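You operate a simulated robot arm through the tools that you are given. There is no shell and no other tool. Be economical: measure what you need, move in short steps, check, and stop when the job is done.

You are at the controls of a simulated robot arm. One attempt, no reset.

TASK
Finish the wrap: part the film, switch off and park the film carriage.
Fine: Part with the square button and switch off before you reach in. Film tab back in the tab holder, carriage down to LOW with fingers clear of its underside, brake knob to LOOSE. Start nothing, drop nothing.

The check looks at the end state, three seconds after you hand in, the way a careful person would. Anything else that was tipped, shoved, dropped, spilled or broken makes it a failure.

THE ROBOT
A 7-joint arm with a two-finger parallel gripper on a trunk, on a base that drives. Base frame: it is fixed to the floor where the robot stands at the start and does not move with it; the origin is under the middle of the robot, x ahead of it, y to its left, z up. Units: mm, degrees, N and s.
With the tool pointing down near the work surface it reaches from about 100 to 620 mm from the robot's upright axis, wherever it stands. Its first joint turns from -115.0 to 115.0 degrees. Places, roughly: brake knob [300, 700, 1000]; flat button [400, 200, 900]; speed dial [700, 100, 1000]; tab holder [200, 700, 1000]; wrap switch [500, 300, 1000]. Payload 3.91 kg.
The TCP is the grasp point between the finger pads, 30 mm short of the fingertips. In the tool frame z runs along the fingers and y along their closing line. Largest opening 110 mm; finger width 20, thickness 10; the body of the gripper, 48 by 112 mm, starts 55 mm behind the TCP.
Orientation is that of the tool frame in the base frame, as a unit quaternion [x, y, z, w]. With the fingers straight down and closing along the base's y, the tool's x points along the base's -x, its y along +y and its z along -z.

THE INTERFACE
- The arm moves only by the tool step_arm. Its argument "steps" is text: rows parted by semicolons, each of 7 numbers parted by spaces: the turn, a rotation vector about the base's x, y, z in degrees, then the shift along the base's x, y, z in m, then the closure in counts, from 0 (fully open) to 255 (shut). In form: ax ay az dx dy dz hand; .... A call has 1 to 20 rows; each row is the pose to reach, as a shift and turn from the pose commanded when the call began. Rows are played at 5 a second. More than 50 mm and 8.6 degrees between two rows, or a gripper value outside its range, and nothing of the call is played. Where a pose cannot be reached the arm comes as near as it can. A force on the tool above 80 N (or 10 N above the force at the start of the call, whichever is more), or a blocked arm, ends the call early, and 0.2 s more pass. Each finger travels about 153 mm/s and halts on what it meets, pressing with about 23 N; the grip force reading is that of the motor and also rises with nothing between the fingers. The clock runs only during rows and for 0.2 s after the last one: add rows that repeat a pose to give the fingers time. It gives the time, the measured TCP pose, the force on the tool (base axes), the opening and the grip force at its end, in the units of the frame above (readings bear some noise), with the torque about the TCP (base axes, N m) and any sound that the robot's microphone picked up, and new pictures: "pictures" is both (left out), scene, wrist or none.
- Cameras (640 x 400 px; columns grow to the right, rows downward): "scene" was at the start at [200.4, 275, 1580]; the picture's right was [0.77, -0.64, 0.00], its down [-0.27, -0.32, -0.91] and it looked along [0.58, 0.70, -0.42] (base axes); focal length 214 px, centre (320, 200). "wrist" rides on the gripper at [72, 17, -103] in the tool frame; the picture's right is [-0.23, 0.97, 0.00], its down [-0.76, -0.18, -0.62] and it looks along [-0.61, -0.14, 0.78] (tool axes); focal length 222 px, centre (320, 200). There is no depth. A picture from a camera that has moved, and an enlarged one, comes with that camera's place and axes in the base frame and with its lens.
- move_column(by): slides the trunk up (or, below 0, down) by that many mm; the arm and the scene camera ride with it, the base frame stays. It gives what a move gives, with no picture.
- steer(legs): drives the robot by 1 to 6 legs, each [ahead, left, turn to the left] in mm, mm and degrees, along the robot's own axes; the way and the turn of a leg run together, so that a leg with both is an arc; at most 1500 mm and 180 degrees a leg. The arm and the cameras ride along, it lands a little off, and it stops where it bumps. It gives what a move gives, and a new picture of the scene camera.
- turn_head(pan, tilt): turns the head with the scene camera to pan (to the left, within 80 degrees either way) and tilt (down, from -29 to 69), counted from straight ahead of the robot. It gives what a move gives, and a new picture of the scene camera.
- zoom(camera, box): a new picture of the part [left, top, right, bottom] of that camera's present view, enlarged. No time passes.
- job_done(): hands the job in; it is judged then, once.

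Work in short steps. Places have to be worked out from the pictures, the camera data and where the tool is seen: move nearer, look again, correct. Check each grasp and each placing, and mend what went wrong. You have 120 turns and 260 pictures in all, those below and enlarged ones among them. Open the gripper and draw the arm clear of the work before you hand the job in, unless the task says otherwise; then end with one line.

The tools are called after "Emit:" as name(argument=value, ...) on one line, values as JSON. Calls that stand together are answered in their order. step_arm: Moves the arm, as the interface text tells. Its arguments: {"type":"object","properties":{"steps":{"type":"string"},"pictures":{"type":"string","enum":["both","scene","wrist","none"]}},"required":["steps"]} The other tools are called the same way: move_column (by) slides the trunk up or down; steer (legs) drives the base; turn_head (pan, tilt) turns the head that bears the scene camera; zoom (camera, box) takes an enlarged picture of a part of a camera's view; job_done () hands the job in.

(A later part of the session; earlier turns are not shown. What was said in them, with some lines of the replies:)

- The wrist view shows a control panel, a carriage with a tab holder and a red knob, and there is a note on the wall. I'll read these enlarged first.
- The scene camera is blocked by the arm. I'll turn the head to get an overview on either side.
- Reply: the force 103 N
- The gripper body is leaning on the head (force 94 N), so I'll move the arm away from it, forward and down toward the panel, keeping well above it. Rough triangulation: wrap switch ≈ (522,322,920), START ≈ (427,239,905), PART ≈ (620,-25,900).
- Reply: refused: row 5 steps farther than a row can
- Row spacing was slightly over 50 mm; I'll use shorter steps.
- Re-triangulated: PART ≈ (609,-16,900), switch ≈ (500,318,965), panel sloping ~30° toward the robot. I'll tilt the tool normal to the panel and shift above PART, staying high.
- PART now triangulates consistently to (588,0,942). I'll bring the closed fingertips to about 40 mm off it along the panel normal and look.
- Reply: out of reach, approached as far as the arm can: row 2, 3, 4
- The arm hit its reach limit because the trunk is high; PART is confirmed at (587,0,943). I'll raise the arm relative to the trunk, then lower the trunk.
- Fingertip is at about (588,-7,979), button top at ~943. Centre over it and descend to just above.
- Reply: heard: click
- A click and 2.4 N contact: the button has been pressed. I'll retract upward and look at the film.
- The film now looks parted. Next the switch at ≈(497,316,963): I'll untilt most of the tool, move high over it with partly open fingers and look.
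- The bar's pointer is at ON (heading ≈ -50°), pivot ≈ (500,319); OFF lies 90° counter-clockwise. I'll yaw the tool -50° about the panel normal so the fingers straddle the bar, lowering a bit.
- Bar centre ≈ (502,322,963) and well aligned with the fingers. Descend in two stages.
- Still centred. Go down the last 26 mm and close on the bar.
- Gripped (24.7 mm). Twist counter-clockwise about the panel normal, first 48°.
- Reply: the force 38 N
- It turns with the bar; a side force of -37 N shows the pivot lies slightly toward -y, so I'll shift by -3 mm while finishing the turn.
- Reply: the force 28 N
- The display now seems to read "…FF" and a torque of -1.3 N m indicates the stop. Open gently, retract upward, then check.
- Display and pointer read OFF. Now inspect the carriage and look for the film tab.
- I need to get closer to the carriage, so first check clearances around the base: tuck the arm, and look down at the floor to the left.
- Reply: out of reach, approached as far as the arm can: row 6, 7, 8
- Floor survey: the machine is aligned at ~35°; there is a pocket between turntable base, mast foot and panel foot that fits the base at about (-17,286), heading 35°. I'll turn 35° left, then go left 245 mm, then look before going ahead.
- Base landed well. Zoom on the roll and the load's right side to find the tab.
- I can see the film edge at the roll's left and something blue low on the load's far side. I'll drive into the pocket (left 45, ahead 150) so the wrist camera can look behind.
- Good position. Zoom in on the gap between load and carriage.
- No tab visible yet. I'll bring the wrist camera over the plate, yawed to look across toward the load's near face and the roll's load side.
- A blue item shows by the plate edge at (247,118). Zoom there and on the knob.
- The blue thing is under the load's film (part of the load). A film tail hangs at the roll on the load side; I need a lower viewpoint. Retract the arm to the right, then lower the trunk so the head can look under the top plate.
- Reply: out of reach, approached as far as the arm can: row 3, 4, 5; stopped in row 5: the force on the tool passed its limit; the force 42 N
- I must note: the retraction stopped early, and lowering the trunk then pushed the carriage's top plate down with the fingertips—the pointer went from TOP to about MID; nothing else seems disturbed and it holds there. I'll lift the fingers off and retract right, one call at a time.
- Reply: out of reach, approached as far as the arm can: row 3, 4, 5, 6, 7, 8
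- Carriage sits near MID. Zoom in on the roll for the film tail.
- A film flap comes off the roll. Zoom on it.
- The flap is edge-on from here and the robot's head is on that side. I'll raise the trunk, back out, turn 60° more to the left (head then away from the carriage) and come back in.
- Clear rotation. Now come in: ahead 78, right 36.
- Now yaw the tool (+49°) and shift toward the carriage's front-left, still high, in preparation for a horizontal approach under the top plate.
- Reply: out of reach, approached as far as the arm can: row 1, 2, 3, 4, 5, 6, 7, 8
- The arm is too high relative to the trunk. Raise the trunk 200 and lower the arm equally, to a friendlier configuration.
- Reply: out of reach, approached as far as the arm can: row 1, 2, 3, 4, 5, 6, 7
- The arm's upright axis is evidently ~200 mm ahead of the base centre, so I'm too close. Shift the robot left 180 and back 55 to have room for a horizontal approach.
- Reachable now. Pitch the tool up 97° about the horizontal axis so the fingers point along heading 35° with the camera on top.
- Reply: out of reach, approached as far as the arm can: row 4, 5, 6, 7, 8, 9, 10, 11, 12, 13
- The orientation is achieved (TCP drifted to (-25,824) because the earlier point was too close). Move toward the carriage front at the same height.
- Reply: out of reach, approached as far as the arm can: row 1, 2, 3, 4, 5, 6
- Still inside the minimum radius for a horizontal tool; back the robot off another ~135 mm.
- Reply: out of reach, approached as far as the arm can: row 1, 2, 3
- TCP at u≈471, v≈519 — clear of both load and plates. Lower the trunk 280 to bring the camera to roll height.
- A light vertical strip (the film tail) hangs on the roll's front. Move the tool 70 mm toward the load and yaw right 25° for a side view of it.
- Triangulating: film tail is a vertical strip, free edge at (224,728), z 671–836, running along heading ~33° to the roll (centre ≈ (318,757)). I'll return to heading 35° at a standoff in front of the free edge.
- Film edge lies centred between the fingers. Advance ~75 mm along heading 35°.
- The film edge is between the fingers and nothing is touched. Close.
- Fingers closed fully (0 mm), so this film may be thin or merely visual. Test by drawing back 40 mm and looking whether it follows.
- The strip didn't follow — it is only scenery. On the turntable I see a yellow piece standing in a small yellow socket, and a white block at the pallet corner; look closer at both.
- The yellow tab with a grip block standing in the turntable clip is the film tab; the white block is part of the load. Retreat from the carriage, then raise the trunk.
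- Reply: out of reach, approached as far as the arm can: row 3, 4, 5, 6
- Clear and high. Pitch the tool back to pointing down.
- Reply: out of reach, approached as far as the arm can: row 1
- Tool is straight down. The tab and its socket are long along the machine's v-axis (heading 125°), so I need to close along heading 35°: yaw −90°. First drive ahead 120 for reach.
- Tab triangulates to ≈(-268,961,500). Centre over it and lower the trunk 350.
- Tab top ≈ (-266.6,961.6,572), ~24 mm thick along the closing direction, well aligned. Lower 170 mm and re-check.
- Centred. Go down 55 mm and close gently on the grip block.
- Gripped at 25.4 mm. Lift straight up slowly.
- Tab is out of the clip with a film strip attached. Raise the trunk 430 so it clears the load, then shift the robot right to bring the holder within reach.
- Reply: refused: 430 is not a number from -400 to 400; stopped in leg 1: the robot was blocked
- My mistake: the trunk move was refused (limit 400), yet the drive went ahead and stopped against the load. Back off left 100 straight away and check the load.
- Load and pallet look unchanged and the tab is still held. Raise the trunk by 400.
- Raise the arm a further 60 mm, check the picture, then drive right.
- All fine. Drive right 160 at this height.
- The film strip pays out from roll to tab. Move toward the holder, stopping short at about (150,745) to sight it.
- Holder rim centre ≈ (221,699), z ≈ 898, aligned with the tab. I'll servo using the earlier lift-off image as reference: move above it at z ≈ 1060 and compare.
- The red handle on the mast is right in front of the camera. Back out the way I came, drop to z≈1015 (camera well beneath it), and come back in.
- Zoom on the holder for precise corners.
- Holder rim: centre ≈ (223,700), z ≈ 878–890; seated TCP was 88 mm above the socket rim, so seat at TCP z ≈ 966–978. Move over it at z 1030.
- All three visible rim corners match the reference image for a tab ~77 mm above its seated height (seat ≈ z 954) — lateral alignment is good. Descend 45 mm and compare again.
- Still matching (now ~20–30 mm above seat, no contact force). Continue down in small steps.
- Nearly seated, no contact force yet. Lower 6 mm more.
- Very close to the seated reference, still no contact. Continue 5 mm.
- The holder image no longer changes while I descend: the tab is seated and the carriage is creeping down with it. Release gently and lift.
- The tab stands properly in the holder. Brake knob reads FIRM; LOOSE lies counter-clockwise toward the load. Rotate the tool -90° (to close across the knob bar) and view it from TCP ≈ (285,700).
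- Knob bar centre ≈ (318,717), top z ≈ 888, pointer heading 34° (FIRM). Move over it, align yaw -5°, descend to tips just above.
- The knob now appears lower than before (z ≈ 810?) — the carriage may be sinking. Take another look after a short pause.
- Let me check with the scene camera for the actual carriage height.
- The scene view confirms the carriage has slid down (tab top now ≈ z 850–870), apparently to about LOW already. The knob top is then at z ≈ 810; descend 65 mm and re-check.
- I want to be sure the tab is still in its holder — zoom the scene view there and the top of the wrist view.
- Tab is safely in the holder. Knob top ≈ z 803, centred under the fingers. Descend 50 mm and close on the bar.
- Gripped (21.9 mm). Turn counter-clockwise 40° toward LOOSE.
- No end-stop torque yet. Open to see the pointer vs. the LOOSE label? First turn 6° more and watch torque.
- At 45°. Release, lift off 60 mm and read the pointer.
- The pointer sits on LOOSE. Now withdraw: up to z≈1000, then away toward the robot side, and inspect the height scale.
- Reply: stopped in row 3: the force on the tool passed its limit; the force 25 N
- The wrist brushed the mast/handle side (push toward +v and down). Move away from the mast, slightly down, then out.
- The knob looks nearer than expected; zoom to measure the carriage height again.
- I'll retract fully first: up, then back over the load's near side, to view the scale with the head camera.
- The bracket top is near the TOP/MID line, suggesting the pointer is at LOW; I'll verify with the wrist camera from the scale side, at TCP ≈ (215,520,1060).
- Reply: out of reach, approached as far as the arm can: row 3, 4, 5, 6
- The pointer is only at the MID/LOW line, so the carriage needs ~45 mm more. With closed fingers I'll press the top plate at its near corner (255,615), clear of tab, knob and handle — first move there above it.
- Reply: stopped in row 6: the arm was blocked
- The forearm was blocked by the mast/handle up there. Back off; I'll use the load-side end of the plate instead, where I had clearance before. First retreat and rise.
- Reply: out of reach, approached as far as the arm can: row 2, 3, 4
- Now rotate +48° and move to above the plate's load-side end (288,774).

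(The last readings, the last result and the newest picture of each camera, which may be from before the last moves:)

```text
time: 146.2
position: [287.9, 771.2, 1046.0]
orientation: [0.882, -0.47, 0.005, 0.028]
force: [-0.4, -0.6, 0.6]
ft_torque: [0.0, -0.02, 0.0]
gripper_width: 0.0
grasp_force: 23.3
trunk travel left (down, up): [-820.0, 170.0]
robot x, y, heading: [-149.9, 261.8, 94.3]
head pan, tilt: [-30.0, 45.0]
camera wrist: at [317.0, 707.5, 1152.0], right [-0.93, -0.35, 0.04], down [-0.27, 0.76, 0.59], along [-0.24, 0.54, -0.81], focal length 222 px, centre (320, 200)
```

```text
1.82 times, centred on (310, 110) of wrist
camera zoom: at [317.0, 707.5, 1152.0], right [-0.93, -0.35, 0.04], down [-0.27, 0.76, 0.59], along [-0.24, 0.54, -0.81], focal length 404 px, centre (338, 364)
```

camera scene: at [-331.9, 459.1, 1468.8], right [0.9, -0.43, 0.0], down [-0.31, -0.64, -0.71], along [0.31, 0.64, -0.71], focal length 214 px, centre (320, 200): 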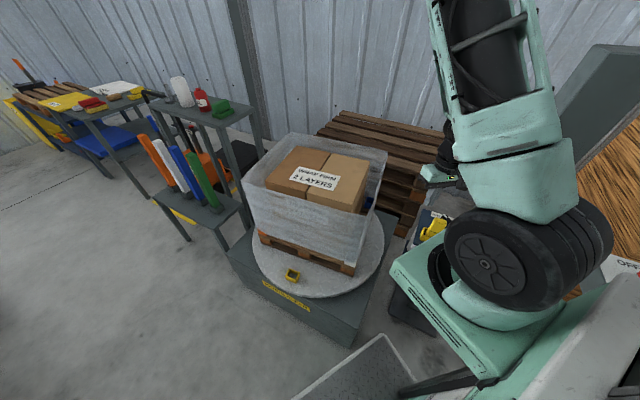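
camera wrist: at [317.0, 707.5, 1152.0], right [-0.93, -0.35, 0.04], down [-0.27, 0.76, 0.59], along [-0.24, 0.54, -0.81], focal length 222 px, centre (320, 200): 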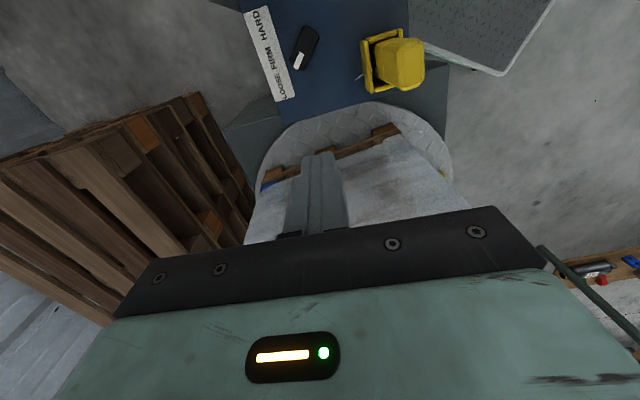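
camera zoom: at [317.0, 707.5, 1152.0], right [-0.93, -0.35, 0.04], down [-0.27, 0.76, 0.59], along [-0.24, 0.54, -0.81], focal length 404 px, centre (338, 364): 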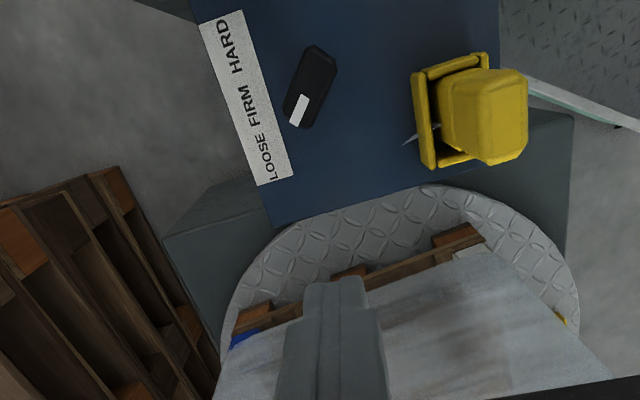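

TCP is over the plate, ~15 mm inside its edge. Shift 8 mm inward and go down to just above the plate.

Emit:
step_arm(steps="0 0 0 0.005 -0.006 -0.04 255; 0 0 0 0.005 -0.006 -0.08 255; 0 0 0 0.005 -0.006 -0.12 255; 0 0 0 0.005 -0.006 -0.145 255; 0 0 0 0.005 -0.006 -0.145 255", pictures="wrist")

Emit:
zoom(camera="wrist", box=[180, 0, 440, 220])

```text
time: 147.4
position: [292.3, 767.3, 899.5]
orientation: [0.882, -0.471, 0.004, 0.03]
force: [0.2, -0.6, 0.7]
ft_torque: [0.02, -0.03, 0.02]
gripper_width: 0.1
grasp_force: 22.9
trunk travel left (down, up): [-820.0, 170.0]
robot x, y, heading: [-148.1, 264.2, 94.4]
head pan, tilt: [-30.0, 45.0]
camera wrist: at [321.2, 702.9, 1005.5], right [-0.94, -0.35, 0.04], down [-0.26, 0.76, 0.59], along [-0.24, 0.54, -0.81], focal length 222 px, centre (320, 200)
```

wrist: 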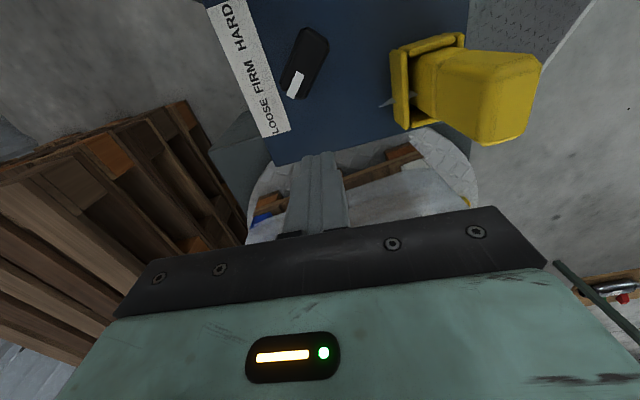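

```text
1.82 times, centred on (310, 110) of wrist
camera zoom: at [321.2, 702.9, 1005.5], right [-0.94, -0.35, 0.04], down [-0.26, 0.76, 0.59], along [-0.24, 0.54, -0.81], focal length 404 px, centre (338, 364)
```

zoom: 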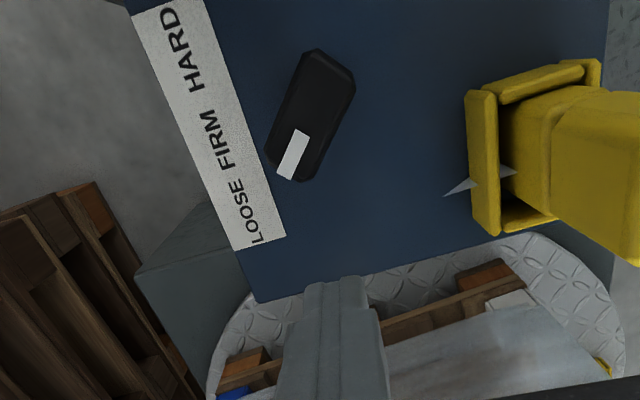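

Plate surface is at z ≈ 760. Descend to contact and press gently in steps, watching the force.

Emit:
step_arm(steps="0 0 0 0 0 -0.04 255; 0 0 0 0 0 -0.08 255; 0 0 0 0 0 -0.1 255; 0 0 0 0 0 -0.115 255; 0 0 0 0 0 -0.115 255", pictures="wrist")

Emit:
zoom(camera="wrist", box=[180, 0, 440, 220])

```text
time: 148.6
position: [290.4, 765.8, 783.0]
orientation: [0.882, -0.47, 0.003, 0.029]
force: [0.9, -1.1, 1.8]
ft_torque: [0.01, -0.01, -0.01]
gripper_width: 0.0
grasp_force: 23.4
trunk travel left (down, up): [-820.0, 170.0]
robot x, y, heading: [-154.9, 259.7, 94.2]
head pan, tilt: [-30.0, 45.0]
camera wrist: at [319.6, 701.0, 888.1], right [-0.94, -0.35, 0.04], down [-0.26, 0.76, 0.59], along [-0.24, 0.54, -0.81], focal length 222 px, centre (320, 200)
```

wrist: 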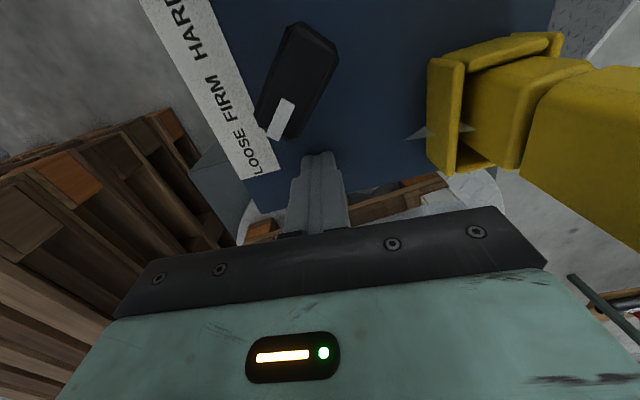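

```text
1.82 times, centred on (310, 110) of wrist
camera zoom: at [319.6, 701.0, 888.1], right [-0.94, -0.35, 0.04], down [-0.26, 0.76, 0.59], along [-0.24, 0.54, -0.81], focal length 404 px, centre (338, 364)
```

zoom: 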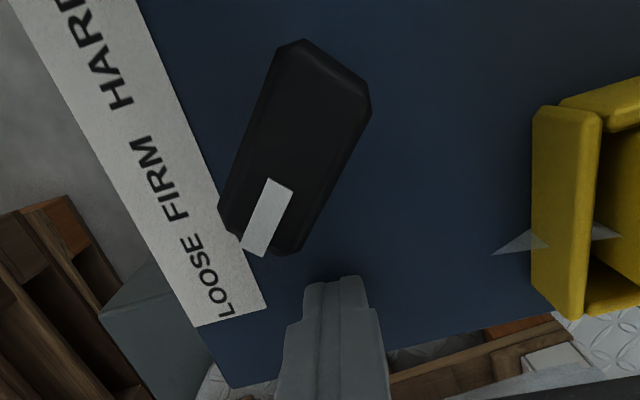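

Slight contact beginning (tip z ≈ 753). Press down 25 mm more.

Emit:
step_arm(steps="0 0 0 0 0 -0.008 255; 0 0 0 0 0 -0.016 255; 0 0 0 0 0 -0.025 255; 0 0 0 0 0 -0.025 255", pictures="wrist")

Emit:
zoom(camera="wrist", box=[180, 0, 440, 220])

```text
time: 149.6
position: [294.3, 767.0, 756.8]
orientation: [0.882, -0.47, 0.004, 0.027]
force: [0.2, -0.2, 0.7]
ft_torque: [0.05, -0.03, 0.03]
gripper_width: 0.1
grasp_force: 23.2
trunk travel left (down, up): [-820.0, 170.0]
robot x, y, heading: [-150.6, 259.2, 94.4]
head pan, tilt: [-30.0, 45.0]
camera wrist: at [322.7, 702.8, 864.1], right [-0.94, -0.35, 0.04], down [-0.27, 0.76, 0.59], along [-0.24, 0.54, -0.81], focal length 222 px, centre (320, 200)
```

wrist: 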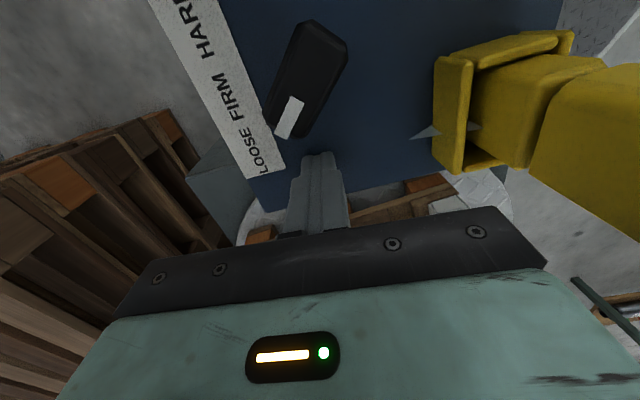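

```text
1.82 times, centred on (310, 110) of wrist
camera zoom: at [322.7, 702.8, 864.1], right [-0.94, -0.35, 0.04], down [-0.27, 0.76, 0.59], along [-0.24, 0.54, -0.81], focal length 404 px, centre (338, 364)
```

zoom: 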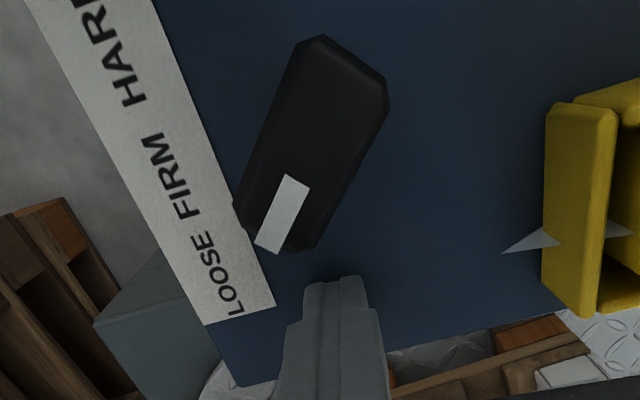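

The plate followed the fingertip down 25 mm with almost no force. Retract the same way and check the pointer on the scale.

Emit:
step_arm(steps="0 0 0 0 0 0.04 255; 0 0 0 0 0 0.085 255; 0 0 0 0 0 0.13 255; 0 0 0 0 0 0.175 255; 0 0 0 0 0 0.22 255; 0 0 0 0 0 0.265 255; 0 0 0 0 0 0.285 255; 0 0 -8 -0.03 0 0.285 255; 0 0 -16 -0.06 0 0.285 255; 0 0 -24 -0.09 0 0.285 255; 0 0 -32 -0.115 -0.01 0.285 255; 0 0 -40 -0.14 -0.03 0.285 255; 0 0 -48 -0.142 -0.055 0.285 255; 0 0 -48 -0.142 -0.08 0.285 255", pictures="none")

Emit:
step_arm(steps="0 0 0 0.005 -0.04 0 255; 0 0 0 0.01 -0.08 0.005 255; 0 0 0 0.025 -0.115 0.01 255; 0 0 0 0.045 -0.145 0.015 255; 0 0 0 0.065 -0.165 0.015 255; 0 0 0 0.065 -0.165 0.015 255", pictures="wrist")

Emit:
zoom(camera="wrist", box=[170, 80, 390, 240])

```text
time: 152.6
position: [150.8, 687.6, 1042.7]
orientation: [-0.614, 0.789, 0.008, -0.028]
force: [-0.3, -0.5, 0.2]
ft_torque: [-0.01, 0.0, -0.01]
gripper_width: 0.0
grasp_force: 22.2
trunk travel left (down, up): [-820.0, 170.0]
robot x, y, heading: [-152.7, 258.9, 94.4]
head pan, tilt: [-30.0, 45.0]
```

```text
time: 154.0
position: [218.4, 523.0, 1058.2]
orientation: [-0.614, 0.789, 0.009, -0.028]
force: [-0.3, -0.4, 0.1]
ft_torque: [-0.04, -0.01, -0.02]
gripper_width: 0.1
grasp_force: 23.2
out of reach, approached as far as the arm can: row 1, 2, 3, 4, 5, 6
trunk travel left (down, up): [-820.0, 170.0]
robot x, y, heading: [-150.4, 256.2, 94.4]
head pan, tilt: [-30.0, 45.0]
camera wrist: at [190.8, 459.8, 1165.1], right [-0.89, 0.46, 0.04], down [0.39, 0.71, 0.59], along [0.24, 0.54, -0.81], focal length 222 px, centre (320, 200)
```

wrist: 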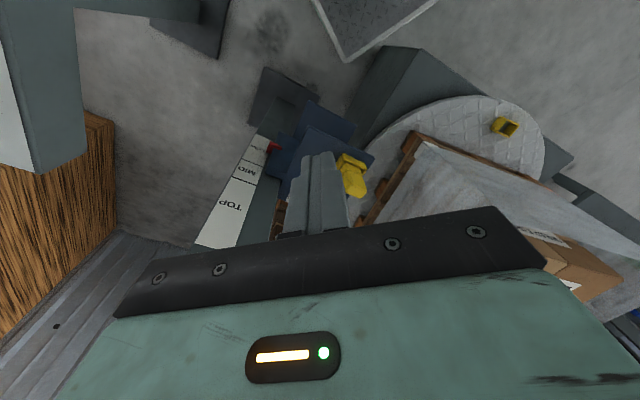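

```text
2.50 times, centred on (280, 160) of wrist
camera zoom: at [190.8, 459.8, 1165.1], right [-0.89, 0.46, 0.04], down [0.39, 0.71, 0.59], along [0.24, 0.54, -0.81], focal length 555 px, centre (420, 300)
```

zoom: 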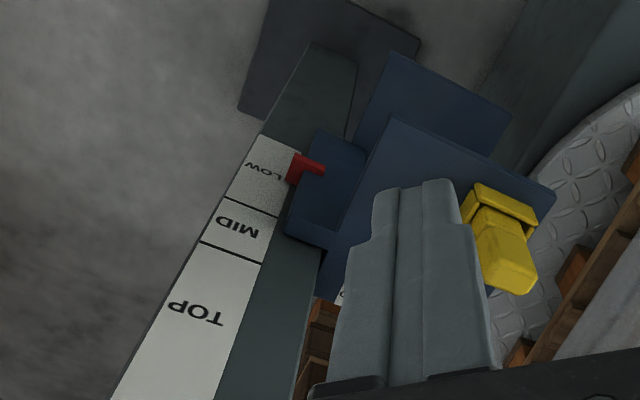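

The pointer now stands at the LOW text. Zoom closer to confirm.

Emit:
zoom(camera="wrist", box=[240, 120, 310, 170])

```text
8.00 times, centred on (275, 145) of wrist
camera zoom: at [190.8, 459.8, 1165.1], right [-0.89, 0.46, 0.04], down [0.39, 0.71, 0.59], along [0.24, 0.54, -0.81], focal length 1777 px, centre (680, 640)
```

zoom: 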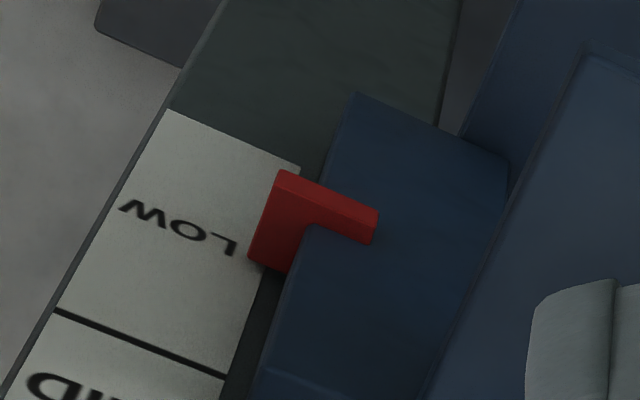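

True pointer level (allowing for parallax) is about at the LOW text, perhaps a few mm high. I'll go back and press ~12 mm more, feeling for an end stop, to sit firmly at LOW.

Emit:
step_arm(steps="0 0 0 -0.02 0.02 0 255; 0 0 0 -0.04 0.05 -0.005 255; 0 0 0 -0.055 0.085 -0.01 255; 0 0 0 -0.065 0.125 -0.015 255; 0 0 0 -0.067 0.165 -0.015 255; 0 0 0 -0.067 0.165 -0.015 255", pictures="none")

```text
time: 155.4
position: [152.9, 687.5, 1041.9]
orientation: [-0.614, 0.789, 0.008, -0.028]
force: [0.1, 0.6, -0.2]
ft_torque: [0.0, 0.0, -0.01]
gripper_width: 0.0
grasp_force: 22.7
out of reach, approached as far as the arm can: row 1, 2, 3, 4
trunk travel left (down, up): [-820.0, 170.0]
robot x, y, heading: [-152.1, 259.2, 94.5]
head pan, tilt: [-30.0, 45.0]
```

Back at the waypoint. Now over the plate's load-side end and down to just above it.

Emit:
step_arm(steps="0 0 0 0 0.04 0 255; 0 0 8 0.005 0.07 0 255; 0 0 16 0.02 0.08 0 255; 0 0 24 0.05 0.08 0 255; 0 0 32 0.08 0.08 0 255; 0 0 40 0.11 0.08 0 255; 0 0 48 0.14 0.08 0 255; 0 0 48 0.14 0.08 -0.04 255; 0 0 48 0.14 0.08 -0.085 255; 0 0 48 0.14 0.08 -0.13 255; 0 0 48 0.14 0.08 -0.175 255; 0 0 48 0.14 0.08 -0.22 255; 0 0 48 0.14 0.08 -0.265 255; 0 0 48 0.14 0.08 -0.265 255", pictures="wrist")

```text
time: 158.4
position: [294.1, 766.3, 777.6]
orientation: [0.882, -0.47, 0.004, 0.029]
force: [0.9, -1.3, 0.4]
ft_torque: [-0.03, -0.02, 0.01]
gripper_width: 0.0
grasp_force: 22.8
trunk travel left (down, up): [-820.0, 170.0]
robot x, y, heading: [-150.9, 262.3, 94.6]
head pan, tilt: [-30.0, 45.0]
camera wrist: at [321.8, 701.3, 883.8], right [-0.94, -0.35, 0.04], down [-0.26, 0.76, 0.59], along [-0.24, 0.54, -0.81], focal length 222 px, centre (320, 200)
```

wrist: 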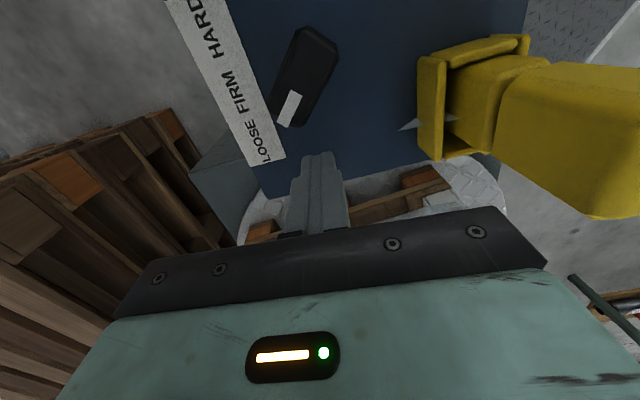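

Carriage held its height. Press to TCP z ≈ 745 (12 mm further than before).

Emit:
step_arm(steps="0 0 0 0 0 -0.012 255; 0 0 0 0 0 -0.02 255; 0 0 0 0 0 -0.026 255; 0 0 0 0 0 -0.033 255; 0 0 0 0 0 -0.033 255", pictures="wrist")

```text
time: 159.4
position: [292.1, 766.5, 753.7]
orientation: [0.882, -0.47, 0.004, 0.025]
force: [-19.3, -10.6, 58.0]
ft_torque: [0.23, 0.71, 0.13]
gripper_width: 0.2
grasp_force: 23.4
trunk travel left (down, up): [-820.0, 170.0]
robot x, y, heading: [-154.2, 258.6, 94.5]
head pan, tilt: [-30.0, 45.0]
stopped in row 5: the force on the tool passed its limit (the readings are from after the stop); the commanded pose is now the measured one
camera wrist: at [320.8, 701.7, 859.9], right [-0.93, -0.35, 0.03], down [-0.27, 0.76, 0.59], along [-0.23, 0.54, -0.81], focal length 222 px, centre (320, 200)
```

wrist: 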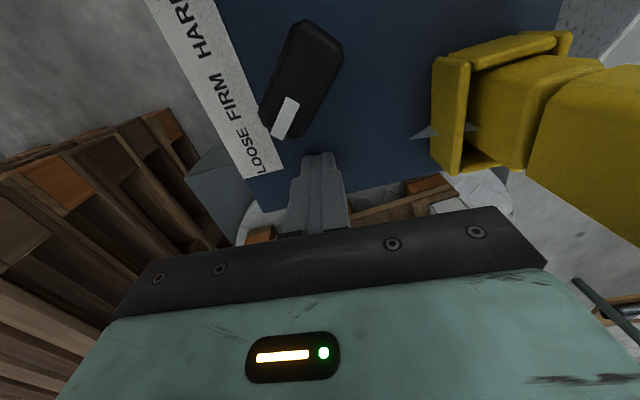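

A firm stop at 58 N: the carriage is at its lower end, LOW. Lift off, retract and open the gripper.

Emit:
step_arm(steps="0 0 0 0 0 0.03 255; 0 0 0 0 0 0.075 255; 0 0 0 0 0 0.12 255; 0 0 0 0 0 0.165 255; 0 0 0 0 0 0.21 255; 0 0 0 0 0 0.255 255; 0 0 0 0 0 0.29 255; 0 0 -8 -0.03 0 0.29 255; 0 0 -16 -0.06 0 0.29 200; 0 0 -24 -0.09 0 0.29 150; 0 0 -32 -0.115 -0.01 0.29 100; 0 0 -40 -0.14 -0.03 0.29 50; 0 0 -48 -0.142 -0.055 0.29 0; 0 0 -48 -0.142 -0.08 0.29 0", pictures="wrist")

Emit:
zoom(camera="wrist", box=[60, 20, 340, 220])

```text
time: 162.4
position: [150.7, 688.3, 1038.3]
orientation: [-0.615, 0.788, 0.006, -0.026]
force: [-0.1, 0.3, 1.0]
ft_torque: [0.0, 0.01, 0.02]
gripper_width: 110.0
grasp_force: 0.0
trunk travel left (down, up): [-820.0, 170.0]
robot x, y, heading: [-153.8, 260.4, 94.2]
head pan, tilt: [-30.0, 45.0]
camera wrist: at [122.0, 623.6, 1143.9], right [-0.89, 0.46, 0.03], down [0.39, 0.71, 0.59], along [0.25, 0.54, -0.81], focal length 222 px, centre (320, 200)
```

wrist: 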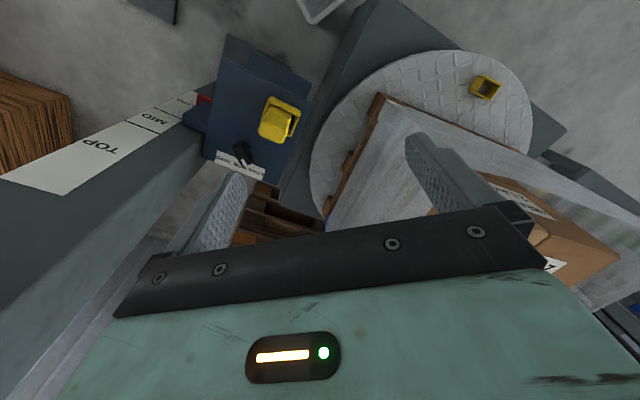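

```text
2.00 times, centred on (200, 120) of wrist
camera zoom: at [122.0, 623.6, 1143.9], right [-0.89, 0.46, 0.03], down [0.39, 0.71, 0.59], along [0.25, 0.54, -0.81], focal length 444 px, centre (560, 360)
```

zoom: 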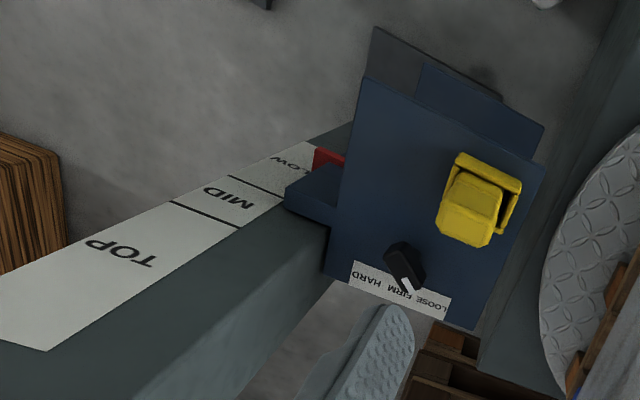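

Pointer at LOW, brake on LOOSE, tab in its holder, gripper open. Back the robot away 150 mm and take a last overall look.

Emit:
steer(legs=[[-150, 60, 0]])

Emit:
turn_head(pan=-55, tilt=30)

```text
time: 163.8
position: [103.0, 531.9, 1037.8]
orientation: [-0.615, 0.788, 0.006, -0.025]
force: [0.2, -0.6, 0.7]
ft_torque: [-0.02, 0.01, 0.0]
gripper_width: 110.1
grasp_force: 0.1
trunk travel left (down, up): [-820.0, 170.0]
robot x, y, heading: [-199.3, 108.8, 94.5]
head pan, tilt: [-30.0, 45.0]
camera scene: at [-380.8, 303.4, 1468.8], right [0.9, -0.43, 0.0], down [-0.31, -0.64, -0.71], along [0.31, 0.64, -0.71], focal length 214 px, centre (320, 200)
```

scene: 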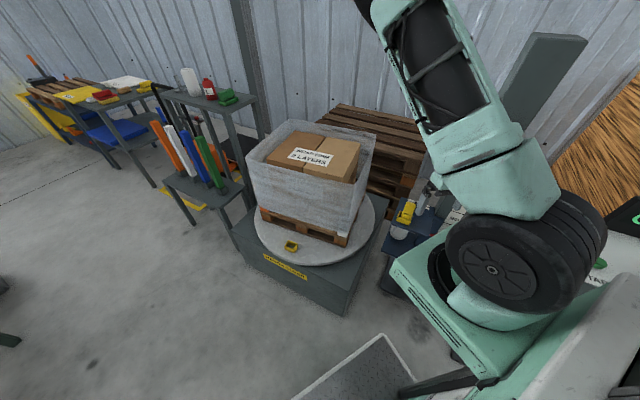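

```text
time: 164.7
position: [102.2, 531.9, 1038.4]
orientation: [-0.614, 0.789, 0.007, -0.027]
force: [0.6, 0.2, 1.2]
ft_torque: [0.01, 0.0, 0.0]
gripper_width: 110.0
grasp_force: 0.1
trunk travel left (down, up): [-820.0, 170.0]
robot x, y, heading: [-197.1, 103.8, 94.5]
head pan, tilt: [-55.0, 30.0]
camera scene: at [-346.1, 287.4, 1491.3], right [0.64, -0.77, 0.0], down [-0.39, -0.32, -0.87], along [0.67, 0.55, -0.5], focal length 214 px, centre (320, 200)
```

scene: 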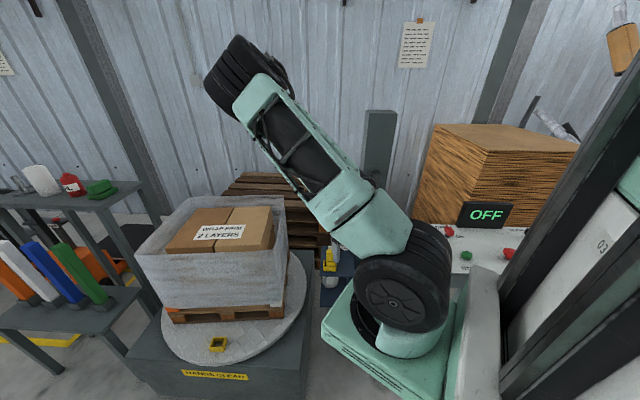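

The display reads OFF. The tab is in the holder, the carriage is at LOW, the brake is LOOSE, the load is standing and the arm is clear, so I'm handing in.

Emit:
job_done()

```text
The job is handed in.
```

I finished and handed in the job: film parted with the square PART button, wrap switched to OFF, film tab in the tab holder, carriage down at its LOW stop, brake knob on LOOSE, gripper open and clear. There were three unplanned touches along the way: lowering the trunk pushed the carriage from TOP to about MID before I meant to move it, the arm bumped the wrapped load once while driving, and it brushed the mast or its red handle several times; no damage or shift showed in the pictures.
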